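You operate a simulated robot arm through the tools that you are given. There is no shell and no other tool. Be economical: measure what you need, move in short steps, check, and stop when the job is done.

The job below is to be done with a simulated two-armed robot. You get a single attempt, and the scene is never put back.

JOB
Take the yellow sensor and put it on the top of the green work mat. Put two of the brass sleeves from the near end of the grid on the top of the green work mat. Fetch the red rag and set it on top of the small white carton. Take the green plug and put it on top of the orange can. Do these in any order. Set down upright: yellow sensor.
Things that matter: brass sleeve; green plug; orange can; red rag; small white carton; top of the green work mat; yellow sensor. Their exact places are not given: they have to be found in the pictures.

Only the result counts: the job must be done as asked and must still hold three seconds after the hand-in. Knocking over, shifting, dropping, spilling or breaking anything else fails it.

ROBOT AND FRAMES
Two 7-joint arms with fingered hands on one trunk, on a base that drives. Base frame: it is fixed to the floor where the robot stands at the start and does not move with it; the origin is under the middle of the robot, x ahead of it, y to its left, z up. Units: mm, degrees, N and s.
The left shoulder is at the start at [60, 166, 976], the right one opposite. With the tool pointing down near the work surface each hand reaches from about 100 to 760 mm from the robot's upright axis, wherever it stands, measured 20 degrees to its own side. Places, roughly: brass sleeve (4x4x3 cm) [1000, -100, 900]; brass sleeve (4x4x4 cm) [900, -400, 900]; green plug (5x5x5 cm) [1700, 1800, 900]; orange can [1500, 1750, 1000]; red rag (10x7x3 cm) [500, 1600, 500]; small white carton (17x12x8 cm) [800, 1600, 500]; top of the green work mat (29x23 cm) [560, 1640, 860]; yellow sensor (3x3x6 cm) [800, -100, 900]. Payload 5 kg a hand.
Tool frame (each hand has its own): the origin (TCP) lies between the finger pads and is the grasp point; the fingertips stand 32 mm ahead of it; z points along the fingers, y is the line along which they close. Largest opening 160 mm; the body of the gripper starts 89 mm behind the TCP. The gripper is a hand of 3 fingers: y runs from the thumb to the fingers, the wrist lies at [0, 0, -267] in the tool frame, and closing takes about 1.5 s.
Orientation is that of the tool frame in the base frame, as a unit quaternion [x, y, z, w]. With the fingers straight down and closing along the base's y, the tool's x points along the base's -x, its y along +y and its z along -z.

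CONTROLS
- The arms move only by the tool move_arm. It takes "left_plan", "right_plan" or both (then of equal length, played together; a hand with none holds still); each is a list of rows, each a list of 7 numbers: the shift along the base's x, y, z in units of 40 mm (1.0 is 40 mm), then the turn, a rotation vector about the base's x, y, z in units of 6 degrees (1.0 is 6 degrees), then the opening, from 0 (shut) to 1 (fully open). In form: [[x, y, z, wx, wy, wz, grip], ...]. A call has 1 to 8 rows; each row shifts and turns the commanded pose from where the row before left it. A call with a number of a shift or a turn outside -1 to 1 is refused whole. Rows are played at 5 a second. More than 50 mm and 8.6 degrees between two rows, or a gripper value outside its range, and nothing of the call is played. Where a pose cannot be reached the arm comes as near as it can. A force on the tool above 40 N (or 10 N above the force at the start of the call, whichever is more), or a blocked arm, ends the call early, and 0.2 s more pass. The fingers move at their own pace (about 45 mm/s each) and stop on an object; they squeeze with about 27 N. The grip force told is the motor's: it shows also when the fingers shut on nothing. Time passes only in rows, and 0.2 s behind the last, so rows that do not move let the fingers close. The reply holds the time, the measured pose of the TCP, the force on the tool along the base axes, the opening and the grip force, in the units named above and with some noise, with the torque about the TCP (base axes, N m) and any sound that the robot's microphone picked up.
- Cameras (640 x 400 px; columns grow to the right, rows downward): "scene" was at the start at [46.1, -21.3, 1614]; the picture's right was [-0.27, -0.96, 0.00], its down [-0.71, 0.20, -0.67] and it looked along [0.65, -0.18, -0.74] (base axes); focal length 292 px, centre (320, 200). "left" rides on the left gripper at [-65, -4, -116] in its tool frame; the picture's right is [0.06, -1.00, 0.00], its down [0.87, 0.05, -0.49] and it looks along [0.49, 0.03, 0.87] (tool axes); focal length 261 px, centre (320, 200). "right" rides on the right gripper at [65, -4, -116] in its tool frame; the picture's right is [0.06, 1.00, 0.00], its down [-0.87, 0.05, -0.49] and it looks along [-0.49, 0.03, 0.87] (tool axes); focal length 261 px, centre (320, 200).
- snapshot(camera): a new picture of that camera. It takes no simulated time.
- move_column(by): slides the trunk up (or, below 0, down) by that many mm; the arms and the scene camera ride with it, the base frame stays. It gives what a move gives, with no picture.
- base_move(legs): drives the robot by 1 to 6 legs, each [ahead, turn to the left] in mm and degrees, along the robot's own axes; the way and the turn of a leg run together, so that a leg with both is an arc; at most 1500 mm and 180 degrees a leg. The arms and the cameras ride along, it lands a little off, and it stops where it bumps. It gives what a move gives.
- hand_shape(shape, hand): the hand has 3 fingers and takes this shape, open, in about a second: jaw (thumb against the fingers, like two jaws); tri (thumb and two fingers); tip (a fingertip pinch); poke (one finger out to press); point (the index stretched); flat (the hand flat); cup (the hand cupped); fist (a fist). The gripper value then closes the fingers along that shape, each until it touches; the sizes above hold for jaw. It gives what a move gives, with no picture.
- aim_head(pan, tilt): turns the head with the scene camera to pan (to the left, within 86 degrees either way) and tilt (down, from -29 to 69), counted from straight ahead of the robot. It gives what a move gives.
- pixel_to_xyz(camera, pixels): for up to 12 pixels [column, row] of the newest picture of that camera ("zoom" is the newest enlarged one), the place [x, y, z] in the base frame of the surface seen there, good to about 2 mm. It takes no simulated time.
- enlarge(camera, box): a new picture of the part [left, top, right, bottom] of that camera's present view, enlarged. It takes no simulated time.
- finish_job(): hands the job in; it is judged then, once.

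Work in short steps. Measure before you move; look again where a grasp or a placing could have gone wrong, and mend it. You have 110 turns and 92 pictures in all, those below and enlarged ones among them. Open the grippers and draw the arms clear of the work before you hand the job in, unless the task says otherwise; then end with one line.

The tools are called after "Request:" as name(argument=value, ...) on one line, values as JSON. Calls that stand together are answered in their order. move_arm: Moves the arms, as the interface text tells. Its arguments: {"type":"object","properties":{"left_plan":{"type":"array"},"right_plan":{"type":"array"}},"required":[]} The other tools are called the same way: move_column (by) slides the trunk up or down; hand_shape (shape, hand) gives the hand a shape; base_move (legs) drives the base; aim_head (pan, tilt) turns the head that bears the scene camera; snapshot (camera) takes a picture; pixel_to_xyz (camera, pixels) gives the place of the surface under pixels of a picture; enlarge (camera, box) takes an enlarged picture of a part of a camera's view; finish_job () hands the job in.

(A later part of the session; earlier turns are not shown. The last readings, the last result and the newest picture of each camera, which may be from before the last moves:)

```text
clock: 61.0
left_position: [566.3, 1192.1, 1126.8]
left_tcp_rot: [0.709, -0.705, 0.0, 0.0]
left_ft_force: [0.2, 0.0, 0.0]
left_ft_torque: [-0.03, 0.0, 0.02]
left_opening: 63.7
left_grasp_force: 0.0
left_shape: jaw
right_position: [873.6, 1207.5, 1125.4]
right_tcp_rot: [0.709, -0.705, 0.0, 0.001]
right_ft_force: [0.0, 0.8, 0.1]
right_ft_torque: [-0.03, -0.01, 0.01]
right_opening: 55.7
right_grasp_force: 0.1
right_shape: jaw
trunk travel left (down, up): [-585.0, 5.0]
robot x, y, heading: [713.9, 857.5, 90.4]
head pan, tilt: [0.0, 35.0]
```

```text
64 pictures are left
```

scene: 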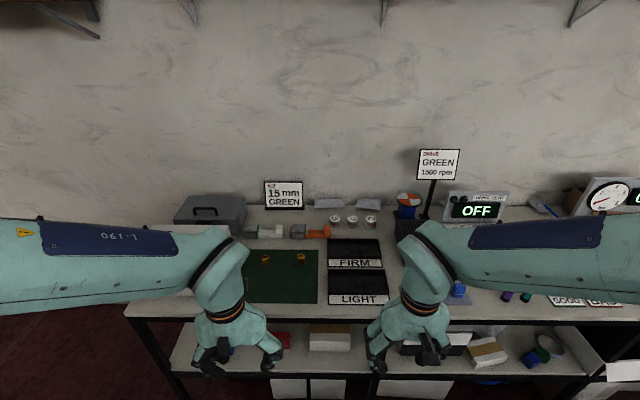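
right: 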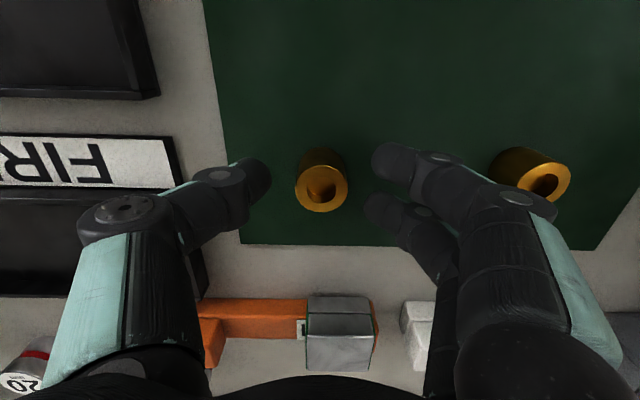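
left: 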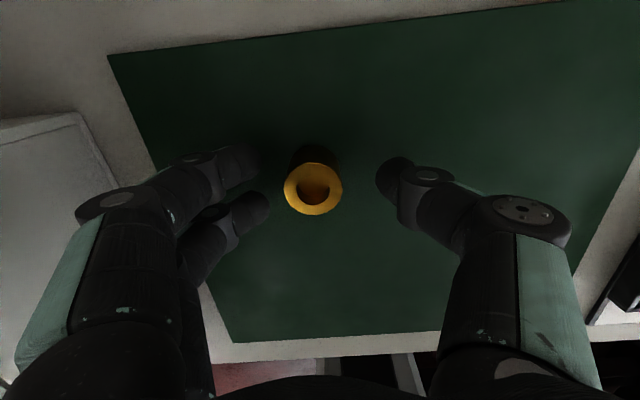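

The hands hang free at y≈1200, ahead of the bench front (1477). Lower the trunk by 400.

Request:
move_column(by=-400)

Request:
aim_head(pan=0, tilt=42)

Request:
snapshot(camera="scene")

```text
clock: 64.8
left_position: [567.4, 1193.9, 725.6]
left_tcp_rot: [0.71, -0.705, 0.0, 0.001]
left_ft_force: [-0.8, -0.2, -0.1]
left_ft_torque: [0.0, -0.03, -0.04]
left_opening: 63.6
left_grasp_force: 0.0
left_shape: jaw
right_position: [873.7, 1207.7, 725.7]
right_tcp_rot: [0.71, -0.704, 0.001, 0.001]
right_ft_force: [0.5, -0.4, 0.3]
right_ft_torque: [0.02, 0.01, 0.02]
right_opening: 55.7
right_grasp_force: 0.1
right_shape: jaw
trunk travel left (down, up): [-185.0, 405.0]
robot x, y, heading: [718.8, 856.3, 90.3]
head pan, tilt: [0.0, 35.0]
```

```text
clock: 65.5
left_position: [567.9, 1192.9, 727.2]
left_tcp_rot: [0.71, -0.705, 0.0, 0.0]
left_ft_force: [-0.3, -0.1, -0.6]
left_ft_torque: [-0.05, 0.01, -0.01]
left_opening: 63.5
left_grasp_force: 0.0
left_shape: jaw
right_position: [874.3, 1208.1, 725.6]
right_tcp_rot: [0.709, -0.705, -0.001, 0.0]
right_ft_force: [-0.3, -0.1, -0.5]
right_ft_torque: [0.02, 0.02, 0.02]
right_opening: 55.8
right_grasp_force: 0.1
right_shape: jaw
trunk travel left (down, up): [-185.0, 405.0]
robot x, y, heading: [716.0, 857.9, 90.5]
head pan, tilt: [0.0, 42.0]
```

```text
63 pictures are left
```

scene: 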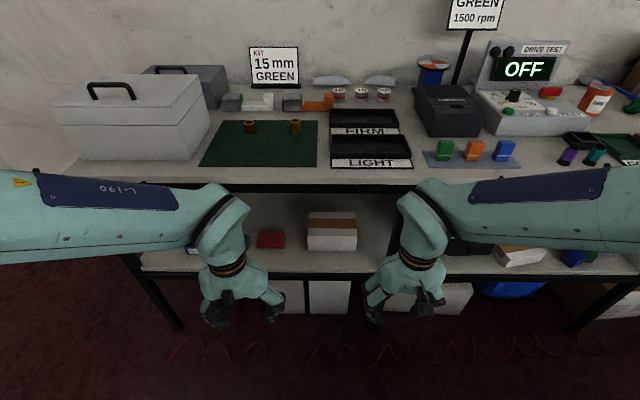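

Now rag (270,239) and carton (332,230) are well visible. I measure them and the bench's underside rail.

Request:
pixel_to_xyz(camera="scene", pixels=[[258, 235], [284, 235], [258, 246], [284, 246], [308, 226], [356, 227], [310, 214], [354, 214], [332, 248], [332, 191], [320, 262], [290, 183]])

Request:
enlarge(camera="scene", box=[240, 185, 400, 285])

```text
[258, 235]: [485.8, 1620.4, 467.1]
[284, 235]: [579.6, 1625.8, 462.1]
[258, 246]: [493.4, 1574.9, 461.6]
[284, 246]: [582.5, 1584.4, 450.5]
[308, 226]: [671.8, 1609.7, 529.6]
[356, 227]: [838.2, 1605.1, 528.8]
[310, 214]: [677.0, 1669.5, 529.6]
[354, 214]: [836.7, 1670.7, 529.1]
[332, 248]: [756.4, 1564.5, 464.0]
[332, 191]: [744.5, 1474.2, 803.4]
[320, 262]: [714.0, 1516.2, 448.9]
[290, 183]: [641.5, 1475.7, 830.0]
```

```text
4.00 times, centred on (320, 235) of scene
```

zoom: 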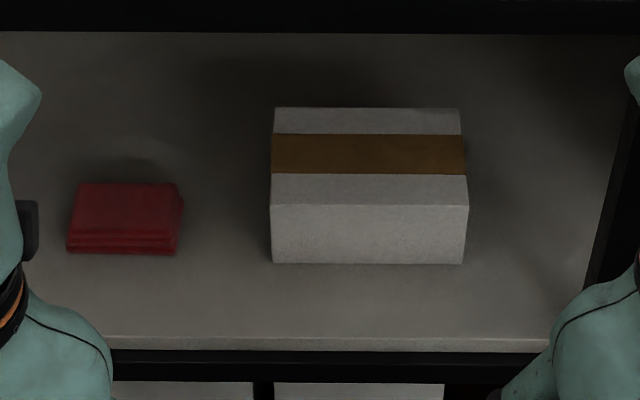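

Request:
pixel_to_xyz(camera="zoom", pixels=[[82, 187], [172, 187], [72, 228], [175, 228], [122, 187], [122, 232], [122, 250], [275, 112], [455, 112], [276, 202], [462, 202]])

```text
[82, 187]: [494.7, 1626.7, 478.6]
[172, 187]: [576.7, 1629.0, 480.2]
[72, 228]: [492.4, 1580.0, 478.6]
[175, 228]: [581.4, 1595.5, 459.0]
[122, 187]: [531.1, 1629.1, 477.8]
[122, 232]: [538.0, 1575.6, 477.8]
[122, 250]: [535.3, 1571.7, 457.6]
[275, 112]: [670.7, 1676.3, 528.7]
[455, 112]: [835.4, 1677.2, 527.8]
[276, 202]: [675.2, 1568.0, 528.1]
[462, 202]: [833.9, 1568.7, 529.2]
```

Rag: x 487–583, y 1570–1634, top 478; carton top 528.5, centre (754,1623). The left hand (camera on its upper side when pitched) goes in; first I lower it and pitch it 45° forward in free space.

Request:
move_arm(left_plan=[[-0.1, 0.2, -0.6, 0.9375, 0, 0, 0.75], [-0.1, 0.2, -0.6, 0.9375, 0, 0, 0.75], [-0.1, 0.2, -0.6, 0.9375, 0, 0, 0.75], [-0.1, 0.2, -0.6, 0.9375, 0, 0, 0.75], [-0.1, 0.2, -0.6, 0.9375, 0, 0, 0.75], [-0.1, 0.2, -0.6, 0.9375, 0, 0, 0.75], [-0.1, 0.2, -0.6, 0.9375, 0, 0, 0.75], [-0.1, 0.2, -0.6, 0.9375, 0, 0, 0.75]])

Request:
snapshot(camera="left")

Request:
snapshot(camera="scene")

```text
clock: 67.5
left_position: [599.2, 1393.6, 595.3]
left_tcp_rot: [0.67, -0.623, -0.242, -0.323]
left_ft_force: [-0.5, 0.1, -0.3]
left_ft_torque: [-0.02, 0.0, -0.03]
left_opening: 119.9
left_grasp_force: 0.0
left_shape: jaw
left hand out of reach, approached as far as the arm can: row 2, 3, 4, 5, 6, 7, 8
right_position: [873.6, 1207.9, 725.4]
right_tcp_rot: [0.709, -0.705, 0.0, 0.0]
right_ft_force: [0.4, 0.8, 0.3]
right_ft_torque: [0.0, -0.03, -0.01]
right_opening: 55.6
right_grasp_force: 0.1
right_shape: jaw
trunk travel left (down, up): [-185.0, 405.0]
robot x, y, heading: [715.5, 854.2, 90.5]
head pan, tilt: [0.0, 42.0]
stopped in row 8 (left hand): the arm was blocked; the commanded pose is now the measured one
```

```text
61 pictures are left
```

left: 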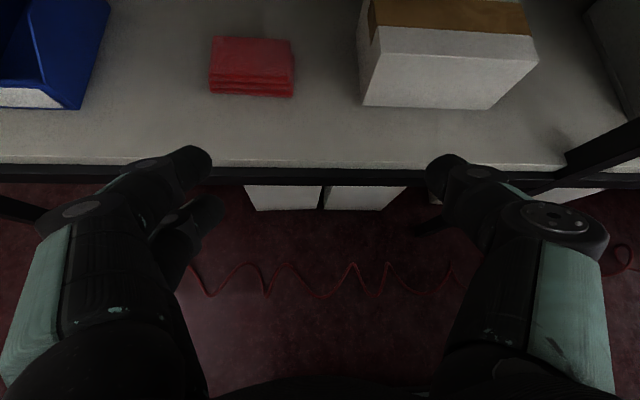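

```text
60 pictures are left
```

scene: 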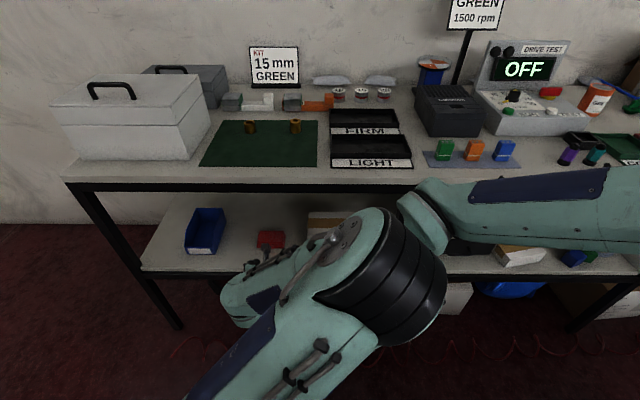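

The pose tight to the body wasn't reachable, but the hand now sits at (599,1394,595) pitched ~47° with a 7° roll. I correct the roll and move it toward the rag at safe height.

Request:
move_arm(left_plan=[[-0.4, 0.6, -0.3, 0, 0.625, 0, 0.75], [-0.4, 0.8, -0.4, 0, 0.625, 0, 0.75], [-0.4, 0.8, -0.4, 0, 0, 0, 0.75], [-0.4, 0.8, -0.4, 0, 0, 0, 0.75]])

Request:
snapshot(camera="left")

Request:
snapshot(camera="scene")

```text
clock: 68.5
left_position: [536.7, 1514.3, 537.1]
left_tcp_rot: [0.653, -0.642, -0.286, -0.282]
left_ft_force: [0.7, 0.7, 0.7]
left_ft_torque: [-0.03, -0.01, 0.01]
left_opening: 120.0
left_grasp_force: 0.0
left_shape: jaw
right_position: [873.7, 1207.3, 726.4]
right_tcp_rot: [0.71, -0.705, -0.001, 0.0]
right_ft_force: [0.3, -0.3, 0.8]
right_ft_torque: [0.01, 0.01, 0.01]
right_opening: 55.4
right_grasp_force: 0.1
right_shape: jaw
trunk travel left (down, up): [-185.0, 405.0]
robot x, y, heading: [717.0, 858.2, 90.5]
head pan, tilt: [0.0, 42.0]
```

```text
59 pictures are left
```

left: 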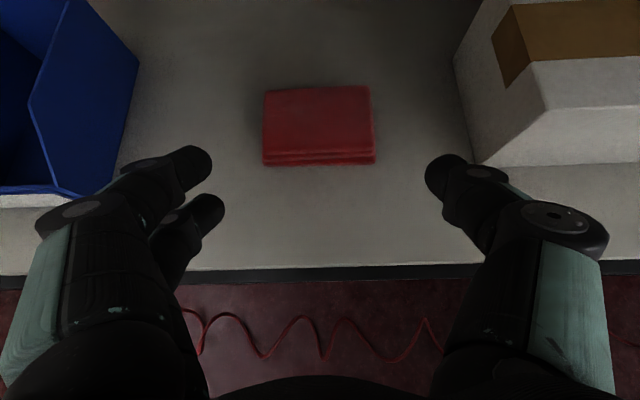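

```text
58 pictures are left
```

scene: 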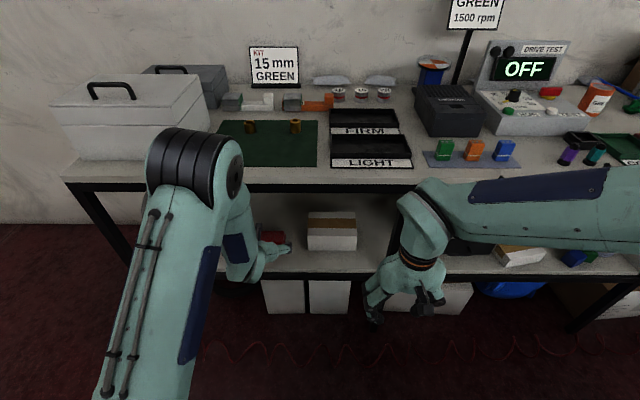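

The rag is centred between the fingers at (320,125). The elbow looks high near the bench edge, so I measure it and the finger tips before going on.

Request:
pixel_to_xyz(camera="scene", pixels=[[190, 135], [225, 150], [195, 200], [238, 190], [240, 240], [160, 160]])

Request:
pixel_to_xyz(camera="left", pixels=[[265, 125], [373, 125], [320, 88], [320, 150], [205, 165], [435, 175], [215, 210]])

```text
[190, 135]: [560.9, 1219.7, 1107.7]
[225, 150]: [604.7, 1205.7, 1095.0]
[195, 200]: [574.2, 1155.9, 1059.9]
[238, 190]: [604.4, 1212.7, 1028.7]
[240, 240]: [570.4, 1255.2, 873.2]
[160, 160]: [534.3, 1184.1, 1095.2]
```

```text
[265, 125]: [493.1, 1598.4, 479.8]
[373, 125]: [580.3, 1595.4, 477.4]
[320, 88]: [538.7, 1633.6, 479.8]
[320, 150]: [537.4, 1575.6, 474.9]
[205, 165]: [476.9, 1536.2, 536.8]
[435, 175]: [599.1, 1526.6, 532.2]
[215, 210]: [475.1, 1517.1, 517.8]
```

Geometry fits: fingertips straddle the rag with room to the carton. Move forward and down to TCP ≈(537,1590,488).

Request:
move_arm(left_plan=[[0, 0.65, -0.2, 0, 0, 0, 0.75], [0, 0.65, -0.3, 0, 0, 0, 0.75], [0, 0.6, -0.4, 0, 0, 0, 0.75], [0, 0, -0.25, 0, 0, 0, 0.75], [0, 0, -0.1, 0, 0, 0, 0.75], [0, 0, 0, 0, 0, 0, 0.75]])

Request:
snapshot(camera="left")

```text
clock: 69.9
left_position: [536.6, 1589.3, 486.9]
left_tcp_rot: [0.651, -0.642, -0.287, -0.284]
left_ft_force: [0.7, -1.2, 11.1]
left_ft_torque: [0.07, 0.79, 0.04]
left_opening: 119.7
left_grasp_force: 0.1
left_shape: jaw
right_position: [874.4, 1208.6, 725.5]
right_tcp_rot: [0.71, -0.704, -0.001, 0.0]
right_ft_force: [0.1, -0.6, 1.6]
right_ft_torque: [0.04, 0.01, -0.03]
right_opening: 55.5
right_grasp_force: 0.0
right_shape: jaw
trunk travel left (down, up): [-185.0, 405.0]
robot x, y, heading: [717.7, 856.1, 89.9]
head pan, tilt: [0.0, 42.0]
```

```text
57 pictures are left
```

left: 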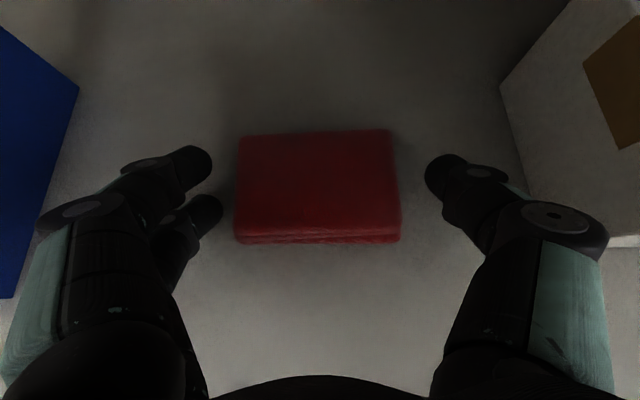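

The lower finger just touches the shelf (11 N). I raise 3 mm and close on the rag.

Request:
move_arm(left_plan=[[0, 0, 0.08, 0, 0, 0, 0.75], [0, 0, 0, 0, 0, 0, 0], [0, 0, 0, 0, 0, 0, 0], [0, 0, 0, 0, 0, 0, 0], [0, 0, 0, 0, 0, 0, 0], [0, 0, 0, 0, 0, 0, 0]])

Request:
snapshot(camera="left")

```text
clock: 71.3
left_position: [536.3, 1588.4, 487.9]
left_tcp_rot: [0.653, -0.642, -0.287, -0.281]
left_ft_force: [-2.2, -0.6, 3.8]
left_ft_torque: [0.04, 0.32, 0.05]
left_opening: 93.0
left_grasp_force: 27.2
left_shape: jaw
right_position: [874.1, 1207.1, 725.8]
right_tcp_rot: [0.709, -0.705, 0.0, -0.001]
right_ft_force: [-0.1, -0.6, -0.3]
right_ft_torque: [-0.03, 0.01, 0.02]
right_opening: 55.5
right_grasp_force: 0.0
right_shape: jaw
trunk travel left (down, up): [-185.0, 405.0]
robot x, y, heading: [719.3, 854.9, 90.4]
head pan, tilt: [0.0, 42.0]
```

```text
56 pictures are left
```

left: 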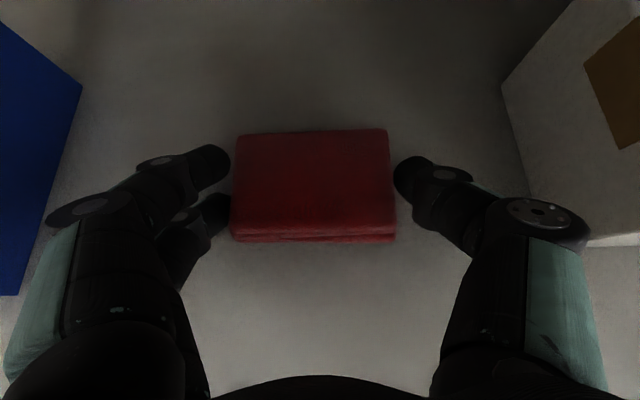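

Grip holds (93 mm, 27 N). Lift about 90 mm vertically and check.

Request:
move_arm(left_plan=[[0, 0, 0.5, 0, 0, 0, 0], [0, 0, 0.6, 0, 0, 0, 0], [0, 0, 0.6, 0, 0, 0, 0], [0, 0, 0.6, 0, 0, 0, 0], [0, 0, 0, 0, 0, 0, 0]])

Request:
snapshot(camera="left")

Request:
snapshot(camera="scene")

```text
clock: 72.5
left_position: [535.7, 1589.3, 578.6]
left_tcp_rot: [0.653, -0.642, -0.286, -0.281]
left_ft_force: [0.5, 0.0, 0.4]
left_ft_torque: [-0.01, 0.01, -0.01]
left_opening: 89.6
left_grasp_force: 27.4
left_shape: jaw
right_position: [873.0, 1206.8, 724.7]
right_tcp_rot: [0.71, -0.704, -0.001, 0.0]
right_ft_force: [-0.3, -0.3, -0.8]
right_ft_torque: [0.02, 0.0, 0.04]
right_opening: 56.0
right_grasp_force: 0.1
right_shape: jaw
trunk travel left (down, up): [-185.0, 405.0]
robot x, y, heading: [717.8, 856.2, 90.4]
head pan, tilt: [0.0, 42.0]
```

```text
55 pictures are left
```

left: 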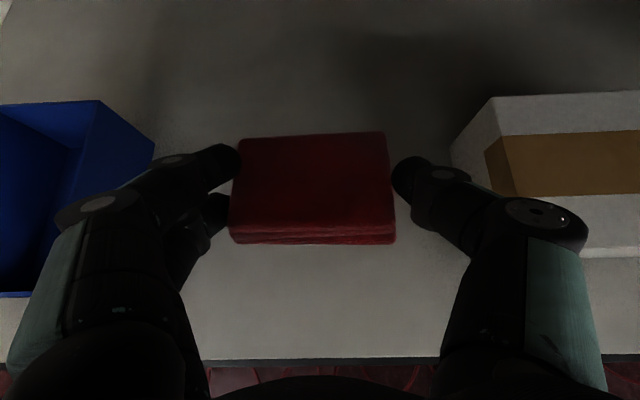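

```text
54 pictures are left
```

scene: 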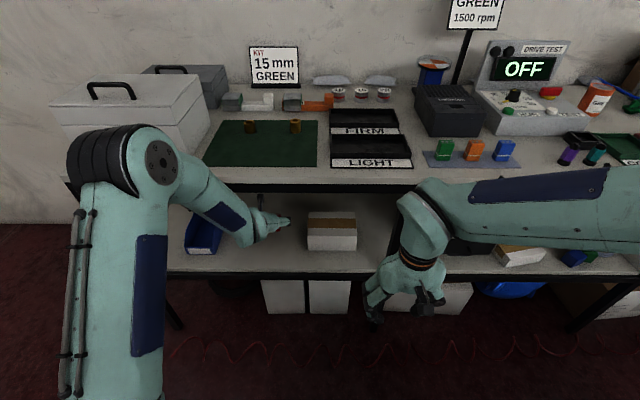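

Rag held. I check its height and the carton's extent in this view before moving sideways.

Request:
pixel_to_xyz(camera="left", pixels=[[312, 140], [312, 225], [245, 180], [385, 180], [312, 242], [490, 130], [465, 160], [560, 230]])

Request:
pixel_to_xyz(camera="scene", pixels=[[160, 160], [240, 220], [210, 180]])

```text
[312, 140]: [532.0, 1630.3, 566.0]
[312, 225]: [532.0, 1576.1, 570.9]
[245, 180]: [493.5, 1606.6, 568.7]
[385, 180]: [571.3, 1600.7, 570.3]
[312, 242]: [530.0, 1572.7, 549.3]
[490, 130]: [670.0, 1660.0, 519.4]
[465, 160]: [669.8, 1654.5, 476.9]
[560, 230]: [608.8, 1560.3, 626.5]
```

```text
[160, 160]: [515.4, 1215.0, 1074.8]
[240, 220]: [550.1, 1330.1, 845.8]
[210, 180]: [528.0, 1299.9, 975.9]
```

Rag bottom ≈541, carton top 528.5. Move +221 mm in x over the carton's centre.

Request:
move_arm(left_plan=[[0.92, 0.05, 0.05, 0, 0, 0, 0], [0.92, 0.05, 0.05, 0, 0, 0, 0], [0.92, 0.05, 0, 0, 0, 0, 0], [0.92, 0.05, 0, 0, 0, 0, 0], [0.92, 0.05, 0, 0, 0, 0, 0], [0.92, 0.05, 0, 0, 0, 0, 0], [0, 0, 0, 0, 0, 0, 0]])

Request:
snapshot(camera="left")

Request:
snapshot(camera="scene")

```text
clock: 74.1
left_position: [756.8, 1600.8, 585.4]
left_tcp_rot: [0.653, -0.642, -0.286, -0.281]
left_ft_force: [-0.7, -1.2, -0.4]
left_ft_torque: [0.0, 0.04, 0.01]
left_opening: 89.7
left_grasp_force: 27.1
left_shape: jaw
right_position: [874.1, 1208.5, 725.8]
right_tcp_rot: [0.71, -0.705, -0.001, -0.001]
right_ft_force: [0.8, -0.1, 0.0]
right_ft_torque: [-0.03, 0.01, -0.03]
right_opening: 55.9
right_grasp_force: 0.0
right_shape: jaw
trunk travel left (down, up): [-185.0, 405.0]
robot x, y, heading: [716.1, 857.6, 90.2]
head pan, tilt: [0.0, 42.0]
```

```text
53 pictures are left
```

left: 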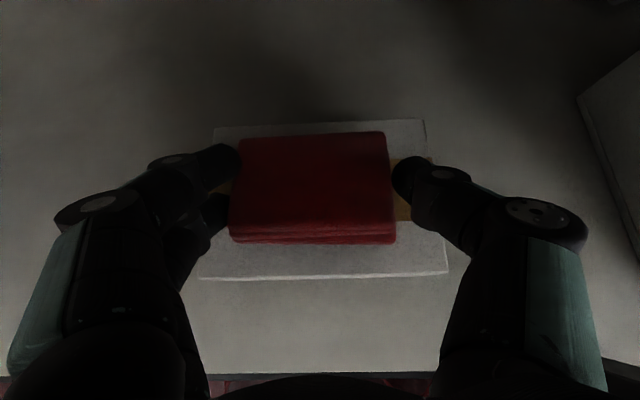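

```text
52 pictures are left
```

scene: 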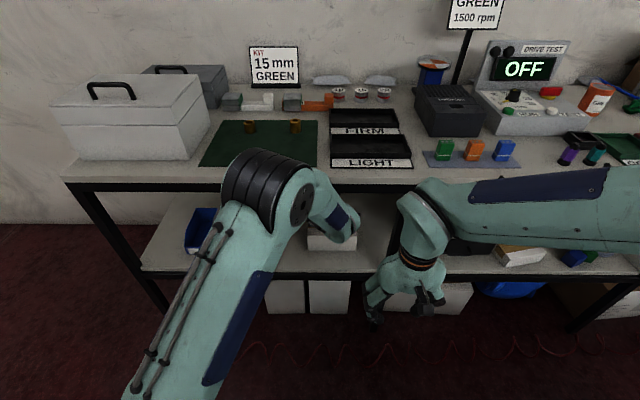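

Rag is centred over the carton. Lower 17 mm toward contact.

Request:
move_arm(left_plan=[[0, 0, -0.25, 0, 0, 0, 0], [0, 0, -0.15, 0, 0, 0, 0], [0, 0, 0, 0, 0, 0, 0]])

Request:
snapshot(camera="left")

```text
clock: 74.9
left_position: [755.9, 1600.4, 571.2]
left_tcp_rot: [0.652, -0.642, -0.287, -0.283]
left_ft_force: [-1.0, -7.5, 18.6]
left_ft_torque: [0.56, 1.08, 0.44]
left_opening: 89.1
left_grasp_force: 27.0
left_shape: jaw
right_position: [873.4, 1205.8, 726.2]
right_tcp_rot: [0.71, -0.704, -0.001, -0.001]
right_ft_force: [0.8, 0.0, -0.1]
right_ft_torque: [-0.01, 0.0, 0.03]
right_opening: 55.9
right_grasp_force: 0.0
right_shape: jaw
trunk travel left (down, up): [-185.0, 405.0]
robot x, y, heading: [715.9, 856.5, 90.5]
head pan, tilt: [0.0, 42.0]
```

```text
51 pictures are left
```

left: 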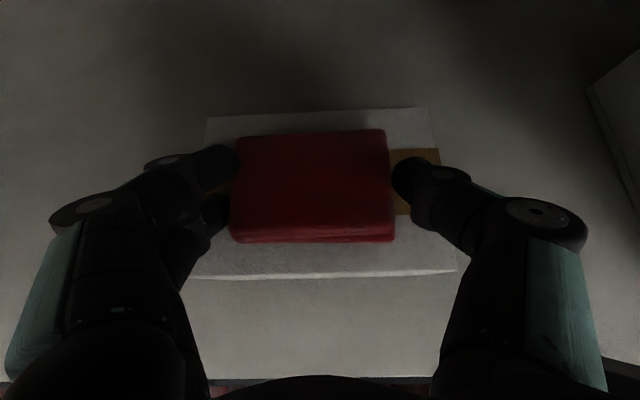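

Contact made (18 N). Ease up 1.5 mm, open, then lift and check.

Request:
move_arm(left_plan=[[0, 0, 0.04, 0, 0, 0, 0], [0, 0, 0, 0, 0, 0, 0.75], [0, 0, 0, 0, 0, 0, 0.75], [0, 0, 0, 0, 0, 0, 0.75], [0, -0.1, 0.25, 0, 0, 0, 0.75], [0, -0.4, 0.25, 0, 0, 0, 0.75]])

Request:
snapshot(camera="left")

```text
clock: 76.3
left_position: [757.4, 1580.6, 590.0]
left_tcp_rot: [0.653, -0.642, -0.286, -0.282]
left_ft_force: [0.2, 0.2, -1.0]
left_ft_torque: [-0.02, 0.04, 0.05]
left_opening: 119.7
left_grasp_force: 0.0
left_shape: jaw
right_position: [873.6, 1208.0, 725.0]
right_tcp_rot: [0.709, -0.705, 0.0, 0.0]
right_ft_force: [-0.1, 0.2, -0.6]
right_ft_torque: [-0.01, 0.01, 0.03]
right_opening: 55.5
right_grasp_force: 0.0
right_shape: jaw
trunk travel left (down, up): [-185.0, 405.0]
robot x, y, heading: [716.5, 860.7, 90.4]
head pan, tilt: [0.0, 42.0]
```

```text
50 pictures are left
```

left: 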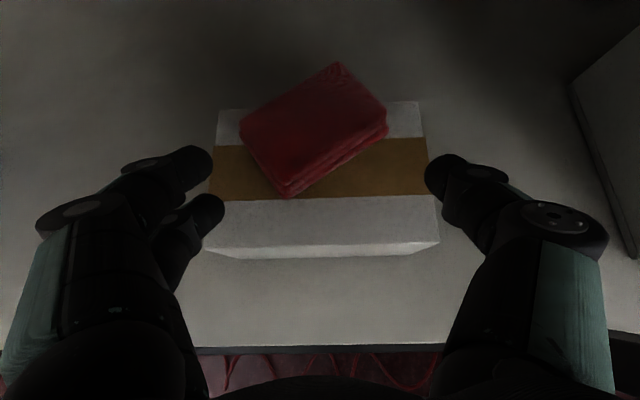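

The rag turned a bit on release. I measure where it lies on the carton.

Request:
pixel_to_xyz(camera="left", pixels=[[336, 68], [384, 112], [288, 186], [244, 128], [315, 125], [222, 112], [418, 105], [386, 132], [290, 196]])

Request:
enlarge(camera="left", box=[200, 40, 450, 270])

```text
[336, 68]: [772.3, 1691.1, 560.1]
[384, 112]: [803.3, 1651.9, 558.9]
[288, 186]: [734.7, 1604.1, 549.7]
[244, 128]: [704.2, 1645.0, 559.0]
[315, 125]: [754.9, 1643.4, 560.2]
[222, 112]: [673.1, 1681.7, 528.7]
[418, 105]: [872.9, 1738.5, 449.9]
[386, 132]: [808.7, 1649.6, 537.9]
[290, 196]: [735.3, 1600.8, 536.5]
```

```text
1.74 times, centred on (325, 155) of left
```

zoom: 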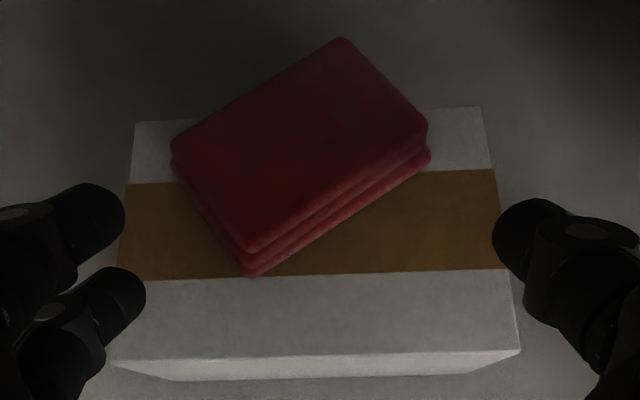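

The rag lies fully supported on the carton (centre (754,1646), top 560; one corner just over the back edge); carton unmoved. I withdraw the hand, back off and raise the trunk.

Request:
move_arm(left_plan=[[0, -1, 0, 0, 0, 0, 0.75], [0, -1, 0, 0, 0, 0, 0.75], [0, -1, 0, 0, 0, 0, 0.6], [0, -1, 0, 0, 0, 0, 0.5]])

Request:
base_move(legs=[[-120, 0]])

Request:
move_column(by=400)

Request:
aim_head(pan=-35, tilt=35)

Request:
snapshot(camera="scene")

```text
clock: 77.2
left_position: [751.0, 1443.5, 589.3]
left_tcp_rot: [0.657, -0.637, -0.29, -0.282]
left_ft_force: [0.2, -0.6, 0.0]
left_ft_torque: [0.02, -0.01, 0.01]
left_opening: 80.6
left_grasp_force: 0.1
left_shape: jaw
right_position: [875.1, 1201.0, 722.5]
right_tcp_rot: [0.711, -0.703, 0.01, 0.005]
right_ft_force: [2.8, -3.6, -1.5]
right_ft_torque: [0.03, 0.0, 0.09]
right_opening: 54.6
right_grasp_force: 0.2
right_shape: jaw
trunk travel left (down, up): [-185.0, 405.0]
robot x, y, heading: [714.3, 855.2, 90.4]
head pan, tilt: [0.0, 42.0]
stopped in row 4 (right hand): the force on the tool passed its limit (the readings are from after the stop); the commanded pose is now the measured one
```

```text
clock: 78.5
left_position: [751.4, 1324.9, 588.3]
left_tcp_rot: [0.657, -0.637, -0.289, -0.281]
left_ft_force: [-0.2, 0.5, -0.3]
left_ft_torque: [-0.02, 0.01, -0.02]
left_opening: 80.8
left_grasp_force: 0.0
left_shape: jaw
right_position: [875.4, 1080.7, 722.3]
right_tcp_rot: [0.712, -0.702, 0.009, 0.006]
right_ft_force: [4.4, -7.7, -1.9]
right_ft_torque: [0.19, 0.01, 0.4]
right_opening: 54.5
right_grasp_force: 0.1
right_shape: jaw
trunk travel left (down, up): [-185.0, 405.0]
robot x, y, heading: [716.6, 738.9, 90.6]
head pan, tilt: [0.0, 42.0]
```

```text
clock: 82.3
left_position: [752.4, 1325.4, 989.6]
left_tcp_rot: [0.656, -0.637, -0.29, -0.282]
left_ft_force: [-0.1, -0.1, -0.1]
left_ft_torque: [0.02, -0.01, 0.01]
left_opening: 80.9
left_grasp_force: 0.0
left_shape: jaw
right_position: [875.7, 1081.6, 1122.6]
right_tcp_rot: [0.711, -0.703, 0.009, 0.006]
right_ft_force: [4.6, -5.8, -1.9]
right_ft_torque: [0.16, 0.08, 0.31]
right_opening: 54.7
right_grasp_force: 0.0
right_shape: jaw
trunk travel left (down, up): [-585.0, 5.0]
robot x, y, heading: [719.7, 735.4, 90.4]
head pan, tilt: [0.0, 42.0]
```

```text
clock: 83.3
left_position: [750.4, 1325.7, 989.6]
left_tcp_rot: [0.657, -0.636, -0.29, -0.281]
left_ft_force: [-0.2, -0.2, -0.3]
left_ft_torque: [0.03, 0.02, 0.03]
left_opening: 80.9
left_grasp_force: 0.0
left_shape: jaw
right_position: [875.8, 1081.9, 1122.5]
right_tcp_rot: [0.712, -0.702, 0.009, 0.006]
right_ft_force: [4.7, -6.3, -1.0]
right_ft_torque: [0.19, 0.12, 0.34]
right_opening: 54.8
right_grasp_force: 0.0
right_shape: jaw
trunk travel left (down, up): [-585.0, 5.0]
robot x, y, heading: [716.1, 734.9, 90.3]
head pan, tilt: [-35.0, 35.0]
```

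```text
48 pictures are left
```

scene: 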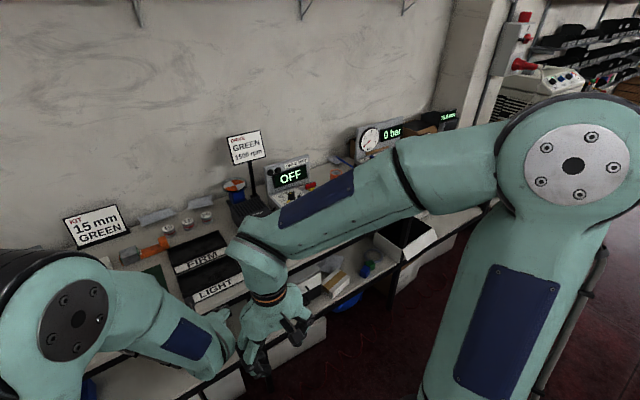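

The left forearm is lightly leaning on the right hand. I separate them: right hand to +x, left to -x while turning it back to vertical and raising it.

Request:
move_arm(left_plan=[[-0.7, 0.2, 0, 0, 0, 0, 0.5], [-0.7, 0.2, 0.3, -0.9, 0, 0, 0.5], [-0.7, 0, 0.4, -0.95, 0, 0, 0.5], [-0.7, 0, 0.4, -0.95, 0, 0, 0.5], [-0.6, 0, 0.5, -0.95, 0, 0, 0.5], [-0.6, 0, 0.5, -0.95, 0, 0, 0.5], [-0.5, 0, 0.5, -0.95, 0, 0, 0.5], [0, 0, 0.5, -0.95, 0, 0, 0.5]], right_plan=[[0.9, 0.2, 0, 0, 0, 0, 0.5], [0.9, 0.2, 0, 0, 0, 0, 0.5], [0.5, 0.2, 0, 0, 0, 0, 0.5], [0.2, 0.2, 0, 0, 0, 0, 0.5], [0, 0.2, 0, 0, 0, 0, 0.5], [0, 0.2, 0, 0, 0, 0, 0.5], [0, 0, 0, 0, 0, 0, 0.5], [0, 0, 0, 0, 0, 0, 0.5]])

Request:
snapshot(camera="scene")

```text
clock: 85.1
left_position: [573.3, 1341.3, 1114.0]
left_tcp_rot: [0.713, -0.698, -0.057, -0.042]
left_ft_force: [0.1, -0.9, 0.6]
left_ft_torque: [-0.01, 0.05, 0.0]
left_opening: 80.2
left_grasp_force: 0.1
left_shape: jaw
right_position: [977.1, 1126.9, 1122.6]
right_tcp_rot: [0.711, -0.703, 0.009, 0.005]
right_ft_force: [-0.8, 0.9, 0.4]
right_ft_torque: [-0.01, 0.1, 0.04]
right_opening: 79.6
right_grasp_force: 0.1
right_shape: jaw
trunk travel left (down, up): [-585.0, 5.0]
robot x, y, heading: [715.3, 740.4, 90.5]
head pan, tilt: [-35.0, 35.0]
```

```text
47 pictures are left
```

scene: 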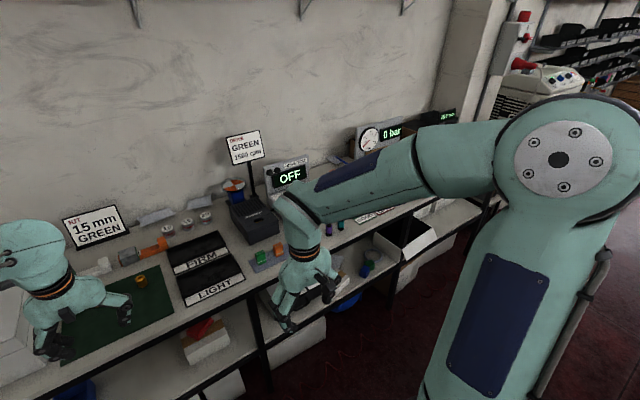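

Arms are clear and the rag is seen on the carton. I drive along the bench to face the plug and can (x≈1600).

Request:
base_move(legs=[[0, -90], [885, 0], [0, 90], [300, 0]])

Request:
aim_head(pan=0, tilt=38)

Request:
snapshot(camera="scene")

```text
clock: 99.0
left_position: [1421.0, 1680.0, 1113.1]
left_tcp_rot: [0.724, -0.686, -0.057, -0.042]
left_ft_force: [0.4, 0.3, -0.4]
left_ft_torque: [-0.01, 0.01, 0.0]
left_opening: 80.2
left_grasp_force: 0.1
left_shape: jaw
right_position: [1829.7, 1481.3, 1122.7]
right_tcp_rot: [0.723, -0.691, 0.009, 0.006]
right_ft_force: [-0.8, 0.5, -0.4]
right_ft_torque: [-0.03, -0.01, 0.0]
right_opening: 79.6
right_grasp_force: 0.0
right_shape: jaw
trunk travel left (down, up): [-585.0, 5.0]
robot x, y, heading: [1587.8, 1081.4, 92.2]
head pan, tilt: [-35.0, 35.0]
```

```text
clock: 100.0
left_position: [1421.2, 1679.2, 1112.8]
left_tcp_rot: [0.724, -0.686, -0.058, -0.042]
left_ft_force: [-0.3, -0.2, 0.2]
left_ft_torque: [0.04, -0.04, 0.01]
left_opening: 80.1
left_grasp_force: 0.0
left_shape: jaw
right_position: [1830.8, 1480.1, 1121.6]
right_tcp_rot: [0.723, -0.691, 0.009, 0.004]
right_ft_force: [0.8, 0.1, -0.3]
right_ft_torque: [0.0, 0.0, 0.01]
right_opening: 79.5
right_grasp_force: 0.1
right_shape: jaw
trunk travel left (down, up): [-585.0, 5.0]
robot x, y, heading: [1586.7, 1084.8, 92.3]
head pan, tilt: [0.0, 38.0]
```

```text
46 pictures are left
```

scene: 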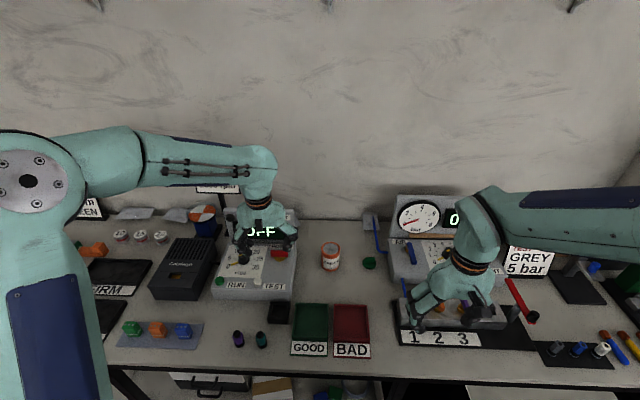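

Orange can at (330,257) and green plug at (370,263). I measure both and draw the left hand back from above the drive tester.

Request:
enlarge(camera="scene", box=[290, 210, 420, 290])

Request:
pixel_to_xyz(camera="scene", pixels=[[330, 246], [330, 258], [322, 268], [370, 259], [363, 263], [377, 263], [370, 268], [350, 268], [377, 245], [410, 250], [405, 285], [290, 270]])

Request:
move_arm(left_plan=[[0, -0.8, 0.3, -0.4, 0, 0, 0.5], [0, -1, 0, -0.4, 0, 0, 0.5], [0, -1, 0, -0.5, 0, 0, 0.5], [0, -1, 0, 0, 0, 0, 0.5], [0, -1, 0, 0, 0, 0, 0.5]])

```text
4.92 times, centred on (355, 250) of scene
```

zoom: 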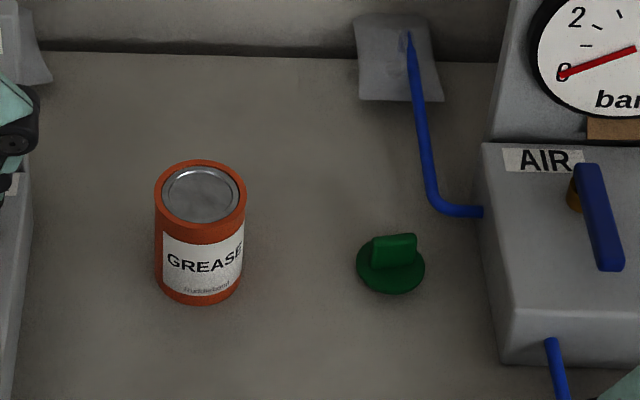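

```text
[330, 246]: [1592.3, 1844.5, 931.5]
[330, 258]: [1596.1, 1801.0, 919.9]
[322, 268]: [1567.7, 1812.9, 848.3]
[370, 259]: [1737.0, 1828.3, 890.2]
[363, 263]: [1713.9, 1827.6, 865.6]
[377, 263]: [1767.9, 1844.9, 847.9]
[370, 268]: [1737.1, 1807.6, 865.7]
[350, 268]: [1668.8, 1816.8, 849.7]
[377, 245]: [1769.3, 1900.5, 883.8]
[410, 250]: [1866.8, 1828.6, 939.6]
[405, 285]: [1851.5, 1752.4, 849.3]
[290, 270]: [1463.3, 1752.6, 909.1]
```

```text
clock: 101.2
left_position: [1417.9, 1490.2, 1122.9]
left_tcp_rot: [0.726, -0.688, -0.01, 0.008]
left_ft_force: [0.0, 0.1, 0.1]
left_ft_torque: [0.04, -0.03, -0.02]
left_opening: 80.3
left_grasp_force: 0.1
left_shape: jaw
right_position: [1830.0, 1479.4, 1123.9]
right_tcp_rot: [0.722, -0.692, 0.009, 0.004]
right_ft_force: [0.9, -0.6, 0.6]
right_ft_torque: [0.01, -0.01, 0.04]
right_opening: 79.6
right_grasp_force: 0.1
right_shape: jaw
trunk travel left (down, up): [-585.0, 5.0]
robot x, y, heading: [1583.8, 1082.5, 92.3]
head pan, tilt: [0.0, 38.0]
```

Request:
pixel_to_xyz(camera="zoom", pixels=[[160, 192], [242, 192], [200, 163], [200, 226], [200, 195], [376, 243], [414, 239], [374, 262], [415, 254], [360, 268], [422, 268], [392, 290]])

```text
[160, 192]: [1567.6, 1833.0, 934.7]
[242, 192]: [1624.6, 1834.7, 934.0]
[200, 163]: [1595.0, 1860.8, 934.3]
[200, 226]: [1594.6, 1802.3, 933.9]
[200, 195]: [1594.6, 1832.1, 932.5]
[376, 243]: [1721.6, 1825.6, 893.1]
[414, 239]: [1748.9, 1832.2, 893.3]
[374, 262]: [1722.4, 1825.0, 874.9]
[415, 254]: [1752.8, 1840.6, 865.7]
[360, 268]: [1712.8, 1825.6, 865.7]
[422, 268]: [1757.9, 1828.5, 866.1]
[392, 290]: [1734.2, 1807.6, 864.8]
```

Can top rim: centre (1596,1832), z 934. Plug disc centre ≈(1735,1828), top 866, tab to 893. I check the clearances to the hose, AIR block and wall.

Request:
pixel_to_xyz(camera="zoom", pixels=[[484, 210], [490, 160], [505, 350], [500, 290], [425, 160], [440, 205], [465, 212], [405, 90], [300, 60], [300, 30], [485, 260], [600, 260]])

Request:
snapshot(camera="right")

```text
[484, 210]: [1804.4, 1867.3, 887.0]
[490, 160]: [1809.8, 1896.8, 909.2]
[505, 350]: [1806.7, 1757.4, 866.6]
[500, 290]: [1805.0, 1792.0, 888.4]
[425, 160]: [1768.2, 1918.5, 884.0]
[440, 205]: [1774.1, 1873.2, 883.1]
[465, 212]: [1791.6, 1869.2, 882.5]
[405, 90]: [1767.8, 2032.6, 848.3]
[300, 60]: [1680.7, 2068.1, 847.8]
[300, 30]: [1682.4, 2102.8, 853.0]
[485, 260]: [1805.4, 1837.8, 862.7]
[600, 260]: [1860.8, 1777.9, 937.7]
```

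```text
44 pictures are left
```

right: 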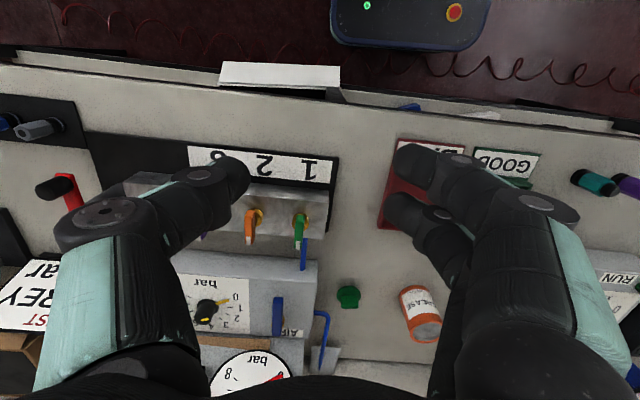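

I want ~80 mm more forward reach; I check the white box and shelf items at the bench front against the base front.

Request:
pixel_to_xyz(camera="right", pixels=[[280, 68], [280, 84], [410, 30], [400, 45], [150, 65], [480, 90], [295, 215], [345, 297]])

```text
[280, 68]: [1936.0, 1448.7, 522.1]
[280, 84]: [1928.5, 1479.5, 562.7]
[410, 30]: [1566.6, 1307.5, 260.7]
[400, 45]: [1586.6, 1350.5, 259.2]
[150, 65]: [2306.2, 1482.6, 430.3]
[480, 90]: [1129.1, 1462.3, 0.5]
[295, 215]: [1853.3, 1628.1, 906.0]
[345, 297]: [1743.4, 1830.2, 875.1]
```

Clear. I drive 80 mm forward, then bring the right hand above the plug while yawing it -45° so that the thumb stays clear of the AIR block and hose.

Request:
base_move(legs=[[80, 0]])

Request:
move_arm(right_plan=[[-0.29, 0.82, -0.2, 0, 0, -0.9375, 0.5], [-0.29, 0.82, -0.2, 0, 0, -0.9375, 0.5], [-0.29, 0.82, -0.2, 0, 0, -0.9375, 0.5], [-0.29, 0.82, -0.2, 0, 0, -0.9375, 0.5], [-0.29, 0.82, -0.2, 0, 0, -0.9375, 0.5], [-0.29, 0.82, -0.2, 0, 0, -0.9375, 0.5], [-0.29, 0.82, -0.2, 0, 0, -0.9375, 0.5], [-0.29, 0.82, -0.2, 0, 0, -0.9375, 0.5]])

Request:
snapshot(camera="right")

Request:
snapshot(camera="scene")

```text
clock: 102.2
left_position: [1416.6, 1571.9, 1123.4]
left_tcp_rot: [0.726, -0.688, -0.01, 0.008]
left_ft_force: [-0.1, 1.0, -0.2]
left_ft_torque: [-0.06, 0.02, 0.02]
left_opening: 80.4
left_grasp_force: 0.0
left_shape: jaw
right_position: [1828.3, 1560.1, 1122.1]
right_tcp_rot: [0.723, -0.691, 0.009, 0.005]
right_ft_force: [0.3, 0.0, -0.6]
right_ft_torque: [-0.06, 0.01, -0.01]
right_opening: 79.4
right_grasp_force: 0.0
right_shape: jaw
trunk travel left (down, up): [-585.0, 5.0]
robot x, y, heading: [1580.4, 1160.3, 92.1]
head pan, tilt: [0.0, 38.0]
```

```text
clock: 104.0
left_position: [1415.3, 1570.3, 1122.9]
left_tcp_rot: [0.726, -0.688, -0.01, 0.009]
left_ft_force: [0.2, 1.3, -0.7]
left_ft_torque: [0.0, -0.04, 0.0]
left_opening: 80.1
left_grasp_force: 0.2
left_shape: jaw
right_position: [1735.6, 1823.7, 1057.0]
right_tcp_rot: [-0.403, 0.915, -0.007, -0.008]
right_ft_force: [-0.1, 0.2, -0.7]
right_ft_torque: [-0.03, -0.01, -0.02]
right_opening: 79.3
right_grasp_force: 0.0
right_shape: jaw
trunk travel left (down, up): [-585.0, 5.0]
robot x, y, heading: [1583.0, 1164.3, 92.1]
head pan, tilt: [0.0, 38.0]
```

```text
43 pictures are left
```

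right: 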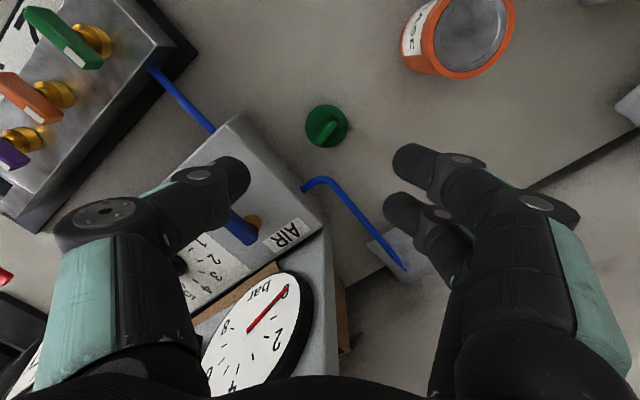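

```text
42 pictures are left
```

scene: 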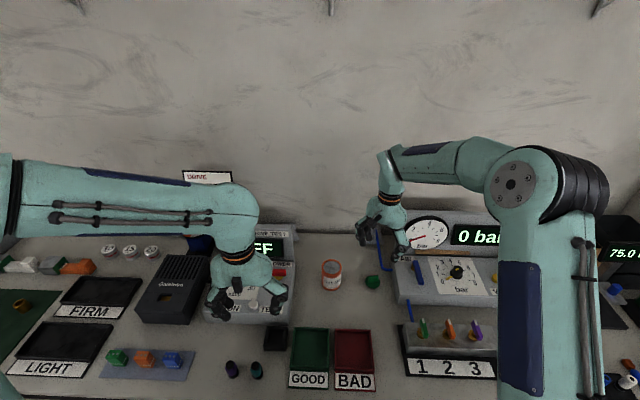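

Plug at (327,126) projects straight under the TCP. I measure the thumb's outer points against the AIR block to be sure of clearance.

Request:
pixel_to_xyz(camera="right", pixels=[[240, 175], [195, 175], [100, 213], [62, 225], [90, 280], [238, 118], [275, 165], [318, 232], [307, 187], [325, 126], [312, 128], [345, 124]])

```text
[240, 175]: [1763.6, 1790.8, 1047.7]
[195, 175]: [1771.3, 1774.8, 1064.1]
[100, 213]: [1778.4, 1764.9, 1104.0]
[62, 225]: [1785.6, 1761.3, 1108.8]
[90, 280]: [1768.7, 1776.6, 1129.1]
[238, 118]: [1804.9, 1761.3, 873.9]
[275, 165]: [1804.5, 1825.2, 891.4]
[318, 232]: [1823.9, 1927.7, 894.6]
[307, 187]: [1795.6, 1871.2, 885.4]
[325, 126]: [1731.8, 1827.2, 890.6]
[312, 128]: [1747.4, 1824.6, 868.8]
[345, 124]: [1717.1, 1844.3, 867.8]
```

Thumb stays at x<1790 where the block starts at 1805. Descend 171 mm with +5 mm in y, opening ~70 mm, then close.

Request:
move_arm(right_plan=[[0, 0.13, -0.9, 0, 0, 0, 0.44], [0, 0, -0.9, 0, 0, 0, 0.44], [0, 0, -0.9, 0, 0, 0, 0.44], [0, 0, -0.8, 0, 0, 0, 0.44], [0, 0, -0.5, 0, 0, 0, 0.44], [0, 0, -0.25, 0, 0, 0, 0.44], [0, 0, 0, 0, 0, 0, 0.44]])

Request:
snapshot(camera="right")

```text
clock: 105.6
left_position: [1416.4, 1569.5, 1122.4]
left_tcp_rot: [0.726, -0.688, -0.011, 0.007]
left_ft_force: [-0.3, -0.1, 0.6]
left_ft_torque: [0.02, 0.0, -0.02]
left_opening: 79.8
left_grasp_force: 0.1
left_shape: jaw
right_position: [1737.1, 1827.1, 888.2]
right_tcp_rot: [-0.402, 0.915, -0.006, -0.008]
right_ft_force: [-1.0, -0.2, -0.4]
right_ft_torque: [0.03, -0.01, -0.03]
right_opening: 70.9
right_grasp_force: 0.1
right_shape: jaw
trunk travel left (down, up): [-585.0, 5.0]
robot x, y, heading: [1583.8, 1160.8, 92.3]
head pan, tilt: [0.0, 38.0]
```

```text
41 pictures are left
```

right: 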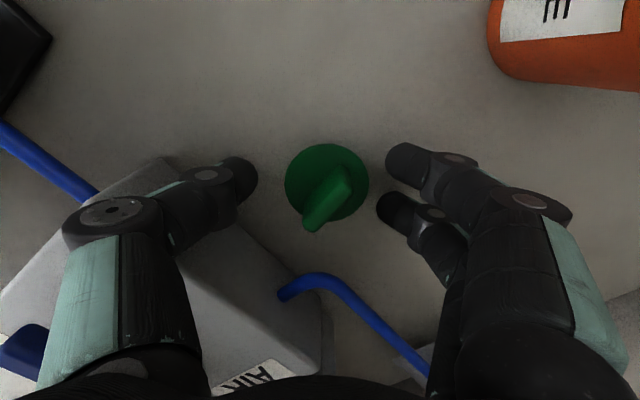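

Plug centred between thumb and fingers. Close.

Request:
move_arm(right_plan=[[0, 0, -0.06, 0, 0, 0, 0.2], [0, 0, 0, 0, 0, 0, 0], [0, 0, 0, 0, 0, 0, 0], [0, 0, 0, 0, 0, 0, 0], [0, 0, 0, 0, 0, 0, 0], [0, 0, 0, 0, 0, 0, 0]])

Request:
snapshot(camera="right")

```text
clock: 107.0
left_position: [1416.0, 1570.4, 1123.7]
left_tcp_rot: [0.725, -0.688, -0.011, 0.008]
left_ft_force: [0.0, 0.2, 0.1]
left_ft_torque: [0.02, 0.04, -0.01]
left_opening: 80.2
left_grasp_force: 0.0
left_shape: jaw
right_position: [1736.3, 1826.1, 885.4]
right_tcp_rot: [-0.402, 0.915, -0.007, -0.007]
right_ft_force: [-0.1, -0.8, -0.5]
right_ft_torque: [0.01, -0.01, -0.01]
right_opening: 39.4
right_grasp_force: 27.3
right_shape: jaw
trunk travel left (down, up): [-585.0, 5.0]
robot x, y, heading: [1584.8, 1165.8, 92.5]
head pan, tilt: [0.0, 38.0]
```

```text
40 pictures are left
```

right: 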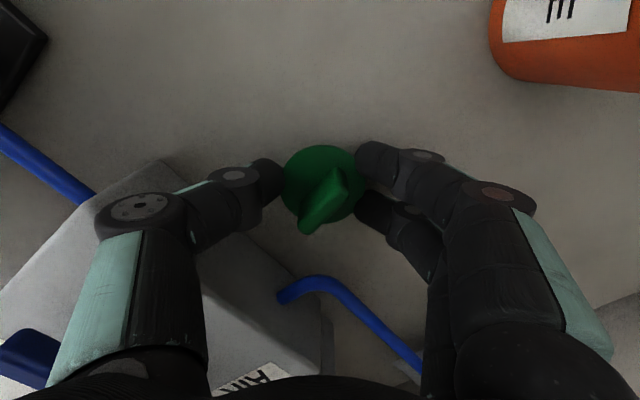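

Firm grip (39 mm). Lift straight up 130 mm and look.

Request:
move_arm(right_plan=[[0, 0, 0.4, 0, 0, 0, 0], [0, 0, 0.95, 0, 0, 0, 0], [0, 0, 0.95, 0, 0, 0, 0], [0, 0, 0.95, 0, 0, 0, 0], [-0.9, 0.08, 0, 0, 0, 0, 0], [-0.9, 0, 0, 0, 0, 0, 0], [-0.9, 0, 0, 0, 0, 0, 0], [-0.8, 0, 0, 0, 0, 0, 0]])

Request:
snapshot(camera="right")

Request:
snapshot(camera="scene")

```text
clock: 108.8
left_position: [1416.3, 1570.5, 1123.3]
left_tcp_rot: [0.725, -0.688, -0.01, 0.007]
left_ft_force: [-0.5, 0.7, 0.0]
left_ft_torque: [0.0, -0.02, -0.01]
left_opening: 80.1
left_grasp_force: 0.1
left_shape: jaw
right_position: [1592.9, 1830.0, 1016.8]
right_tcp_rot: [-0.403, 0.915, -0.007, -0.008]
right_ft_force: [0.5, 0.0, 0.7]
right_ft_torque: [-0.02, 0.0, 0.0]
right_opening: 39.3
right_grasp_force: 27.1
right_shape: jaw
trunk travel left (down, up): [-585.0, 5.0]
robot x, y, heading: [1581.3, 1165.3, 91.8]
head pan, tilt: [0.0, 38.0]
```

```text
39 pictures are left
```

right: 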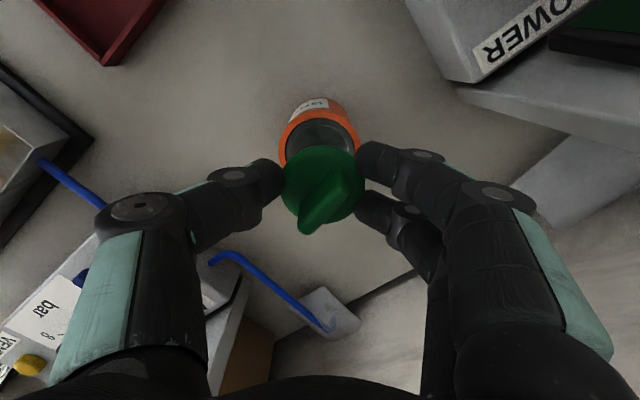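

```text
38 pictures are left
```

scene: 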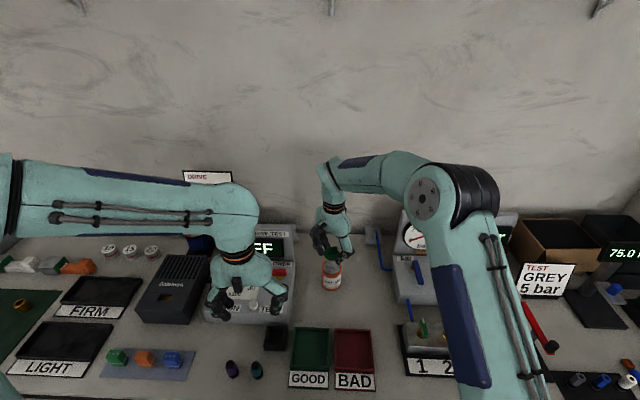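

The plug hangs above the can. I measure the plug and visible can rim for alignment.

Request:
pixel_to_xyz(camera="right", pixels=[[290, 175], [320, 150], [352, 210], [345, 160], [300, 205], [282, 145], [356, 140], [318, 128]])

```text
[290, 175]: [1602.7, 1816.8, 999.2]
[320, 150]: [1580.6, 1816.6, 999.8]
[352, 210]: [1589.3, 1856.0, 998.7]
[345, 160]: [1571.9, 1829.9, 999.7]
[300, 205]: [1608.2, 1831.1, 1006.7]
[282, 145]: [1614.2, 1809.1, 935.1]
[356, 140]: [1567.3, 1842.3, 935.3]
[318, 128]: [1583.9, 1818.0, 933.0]
```

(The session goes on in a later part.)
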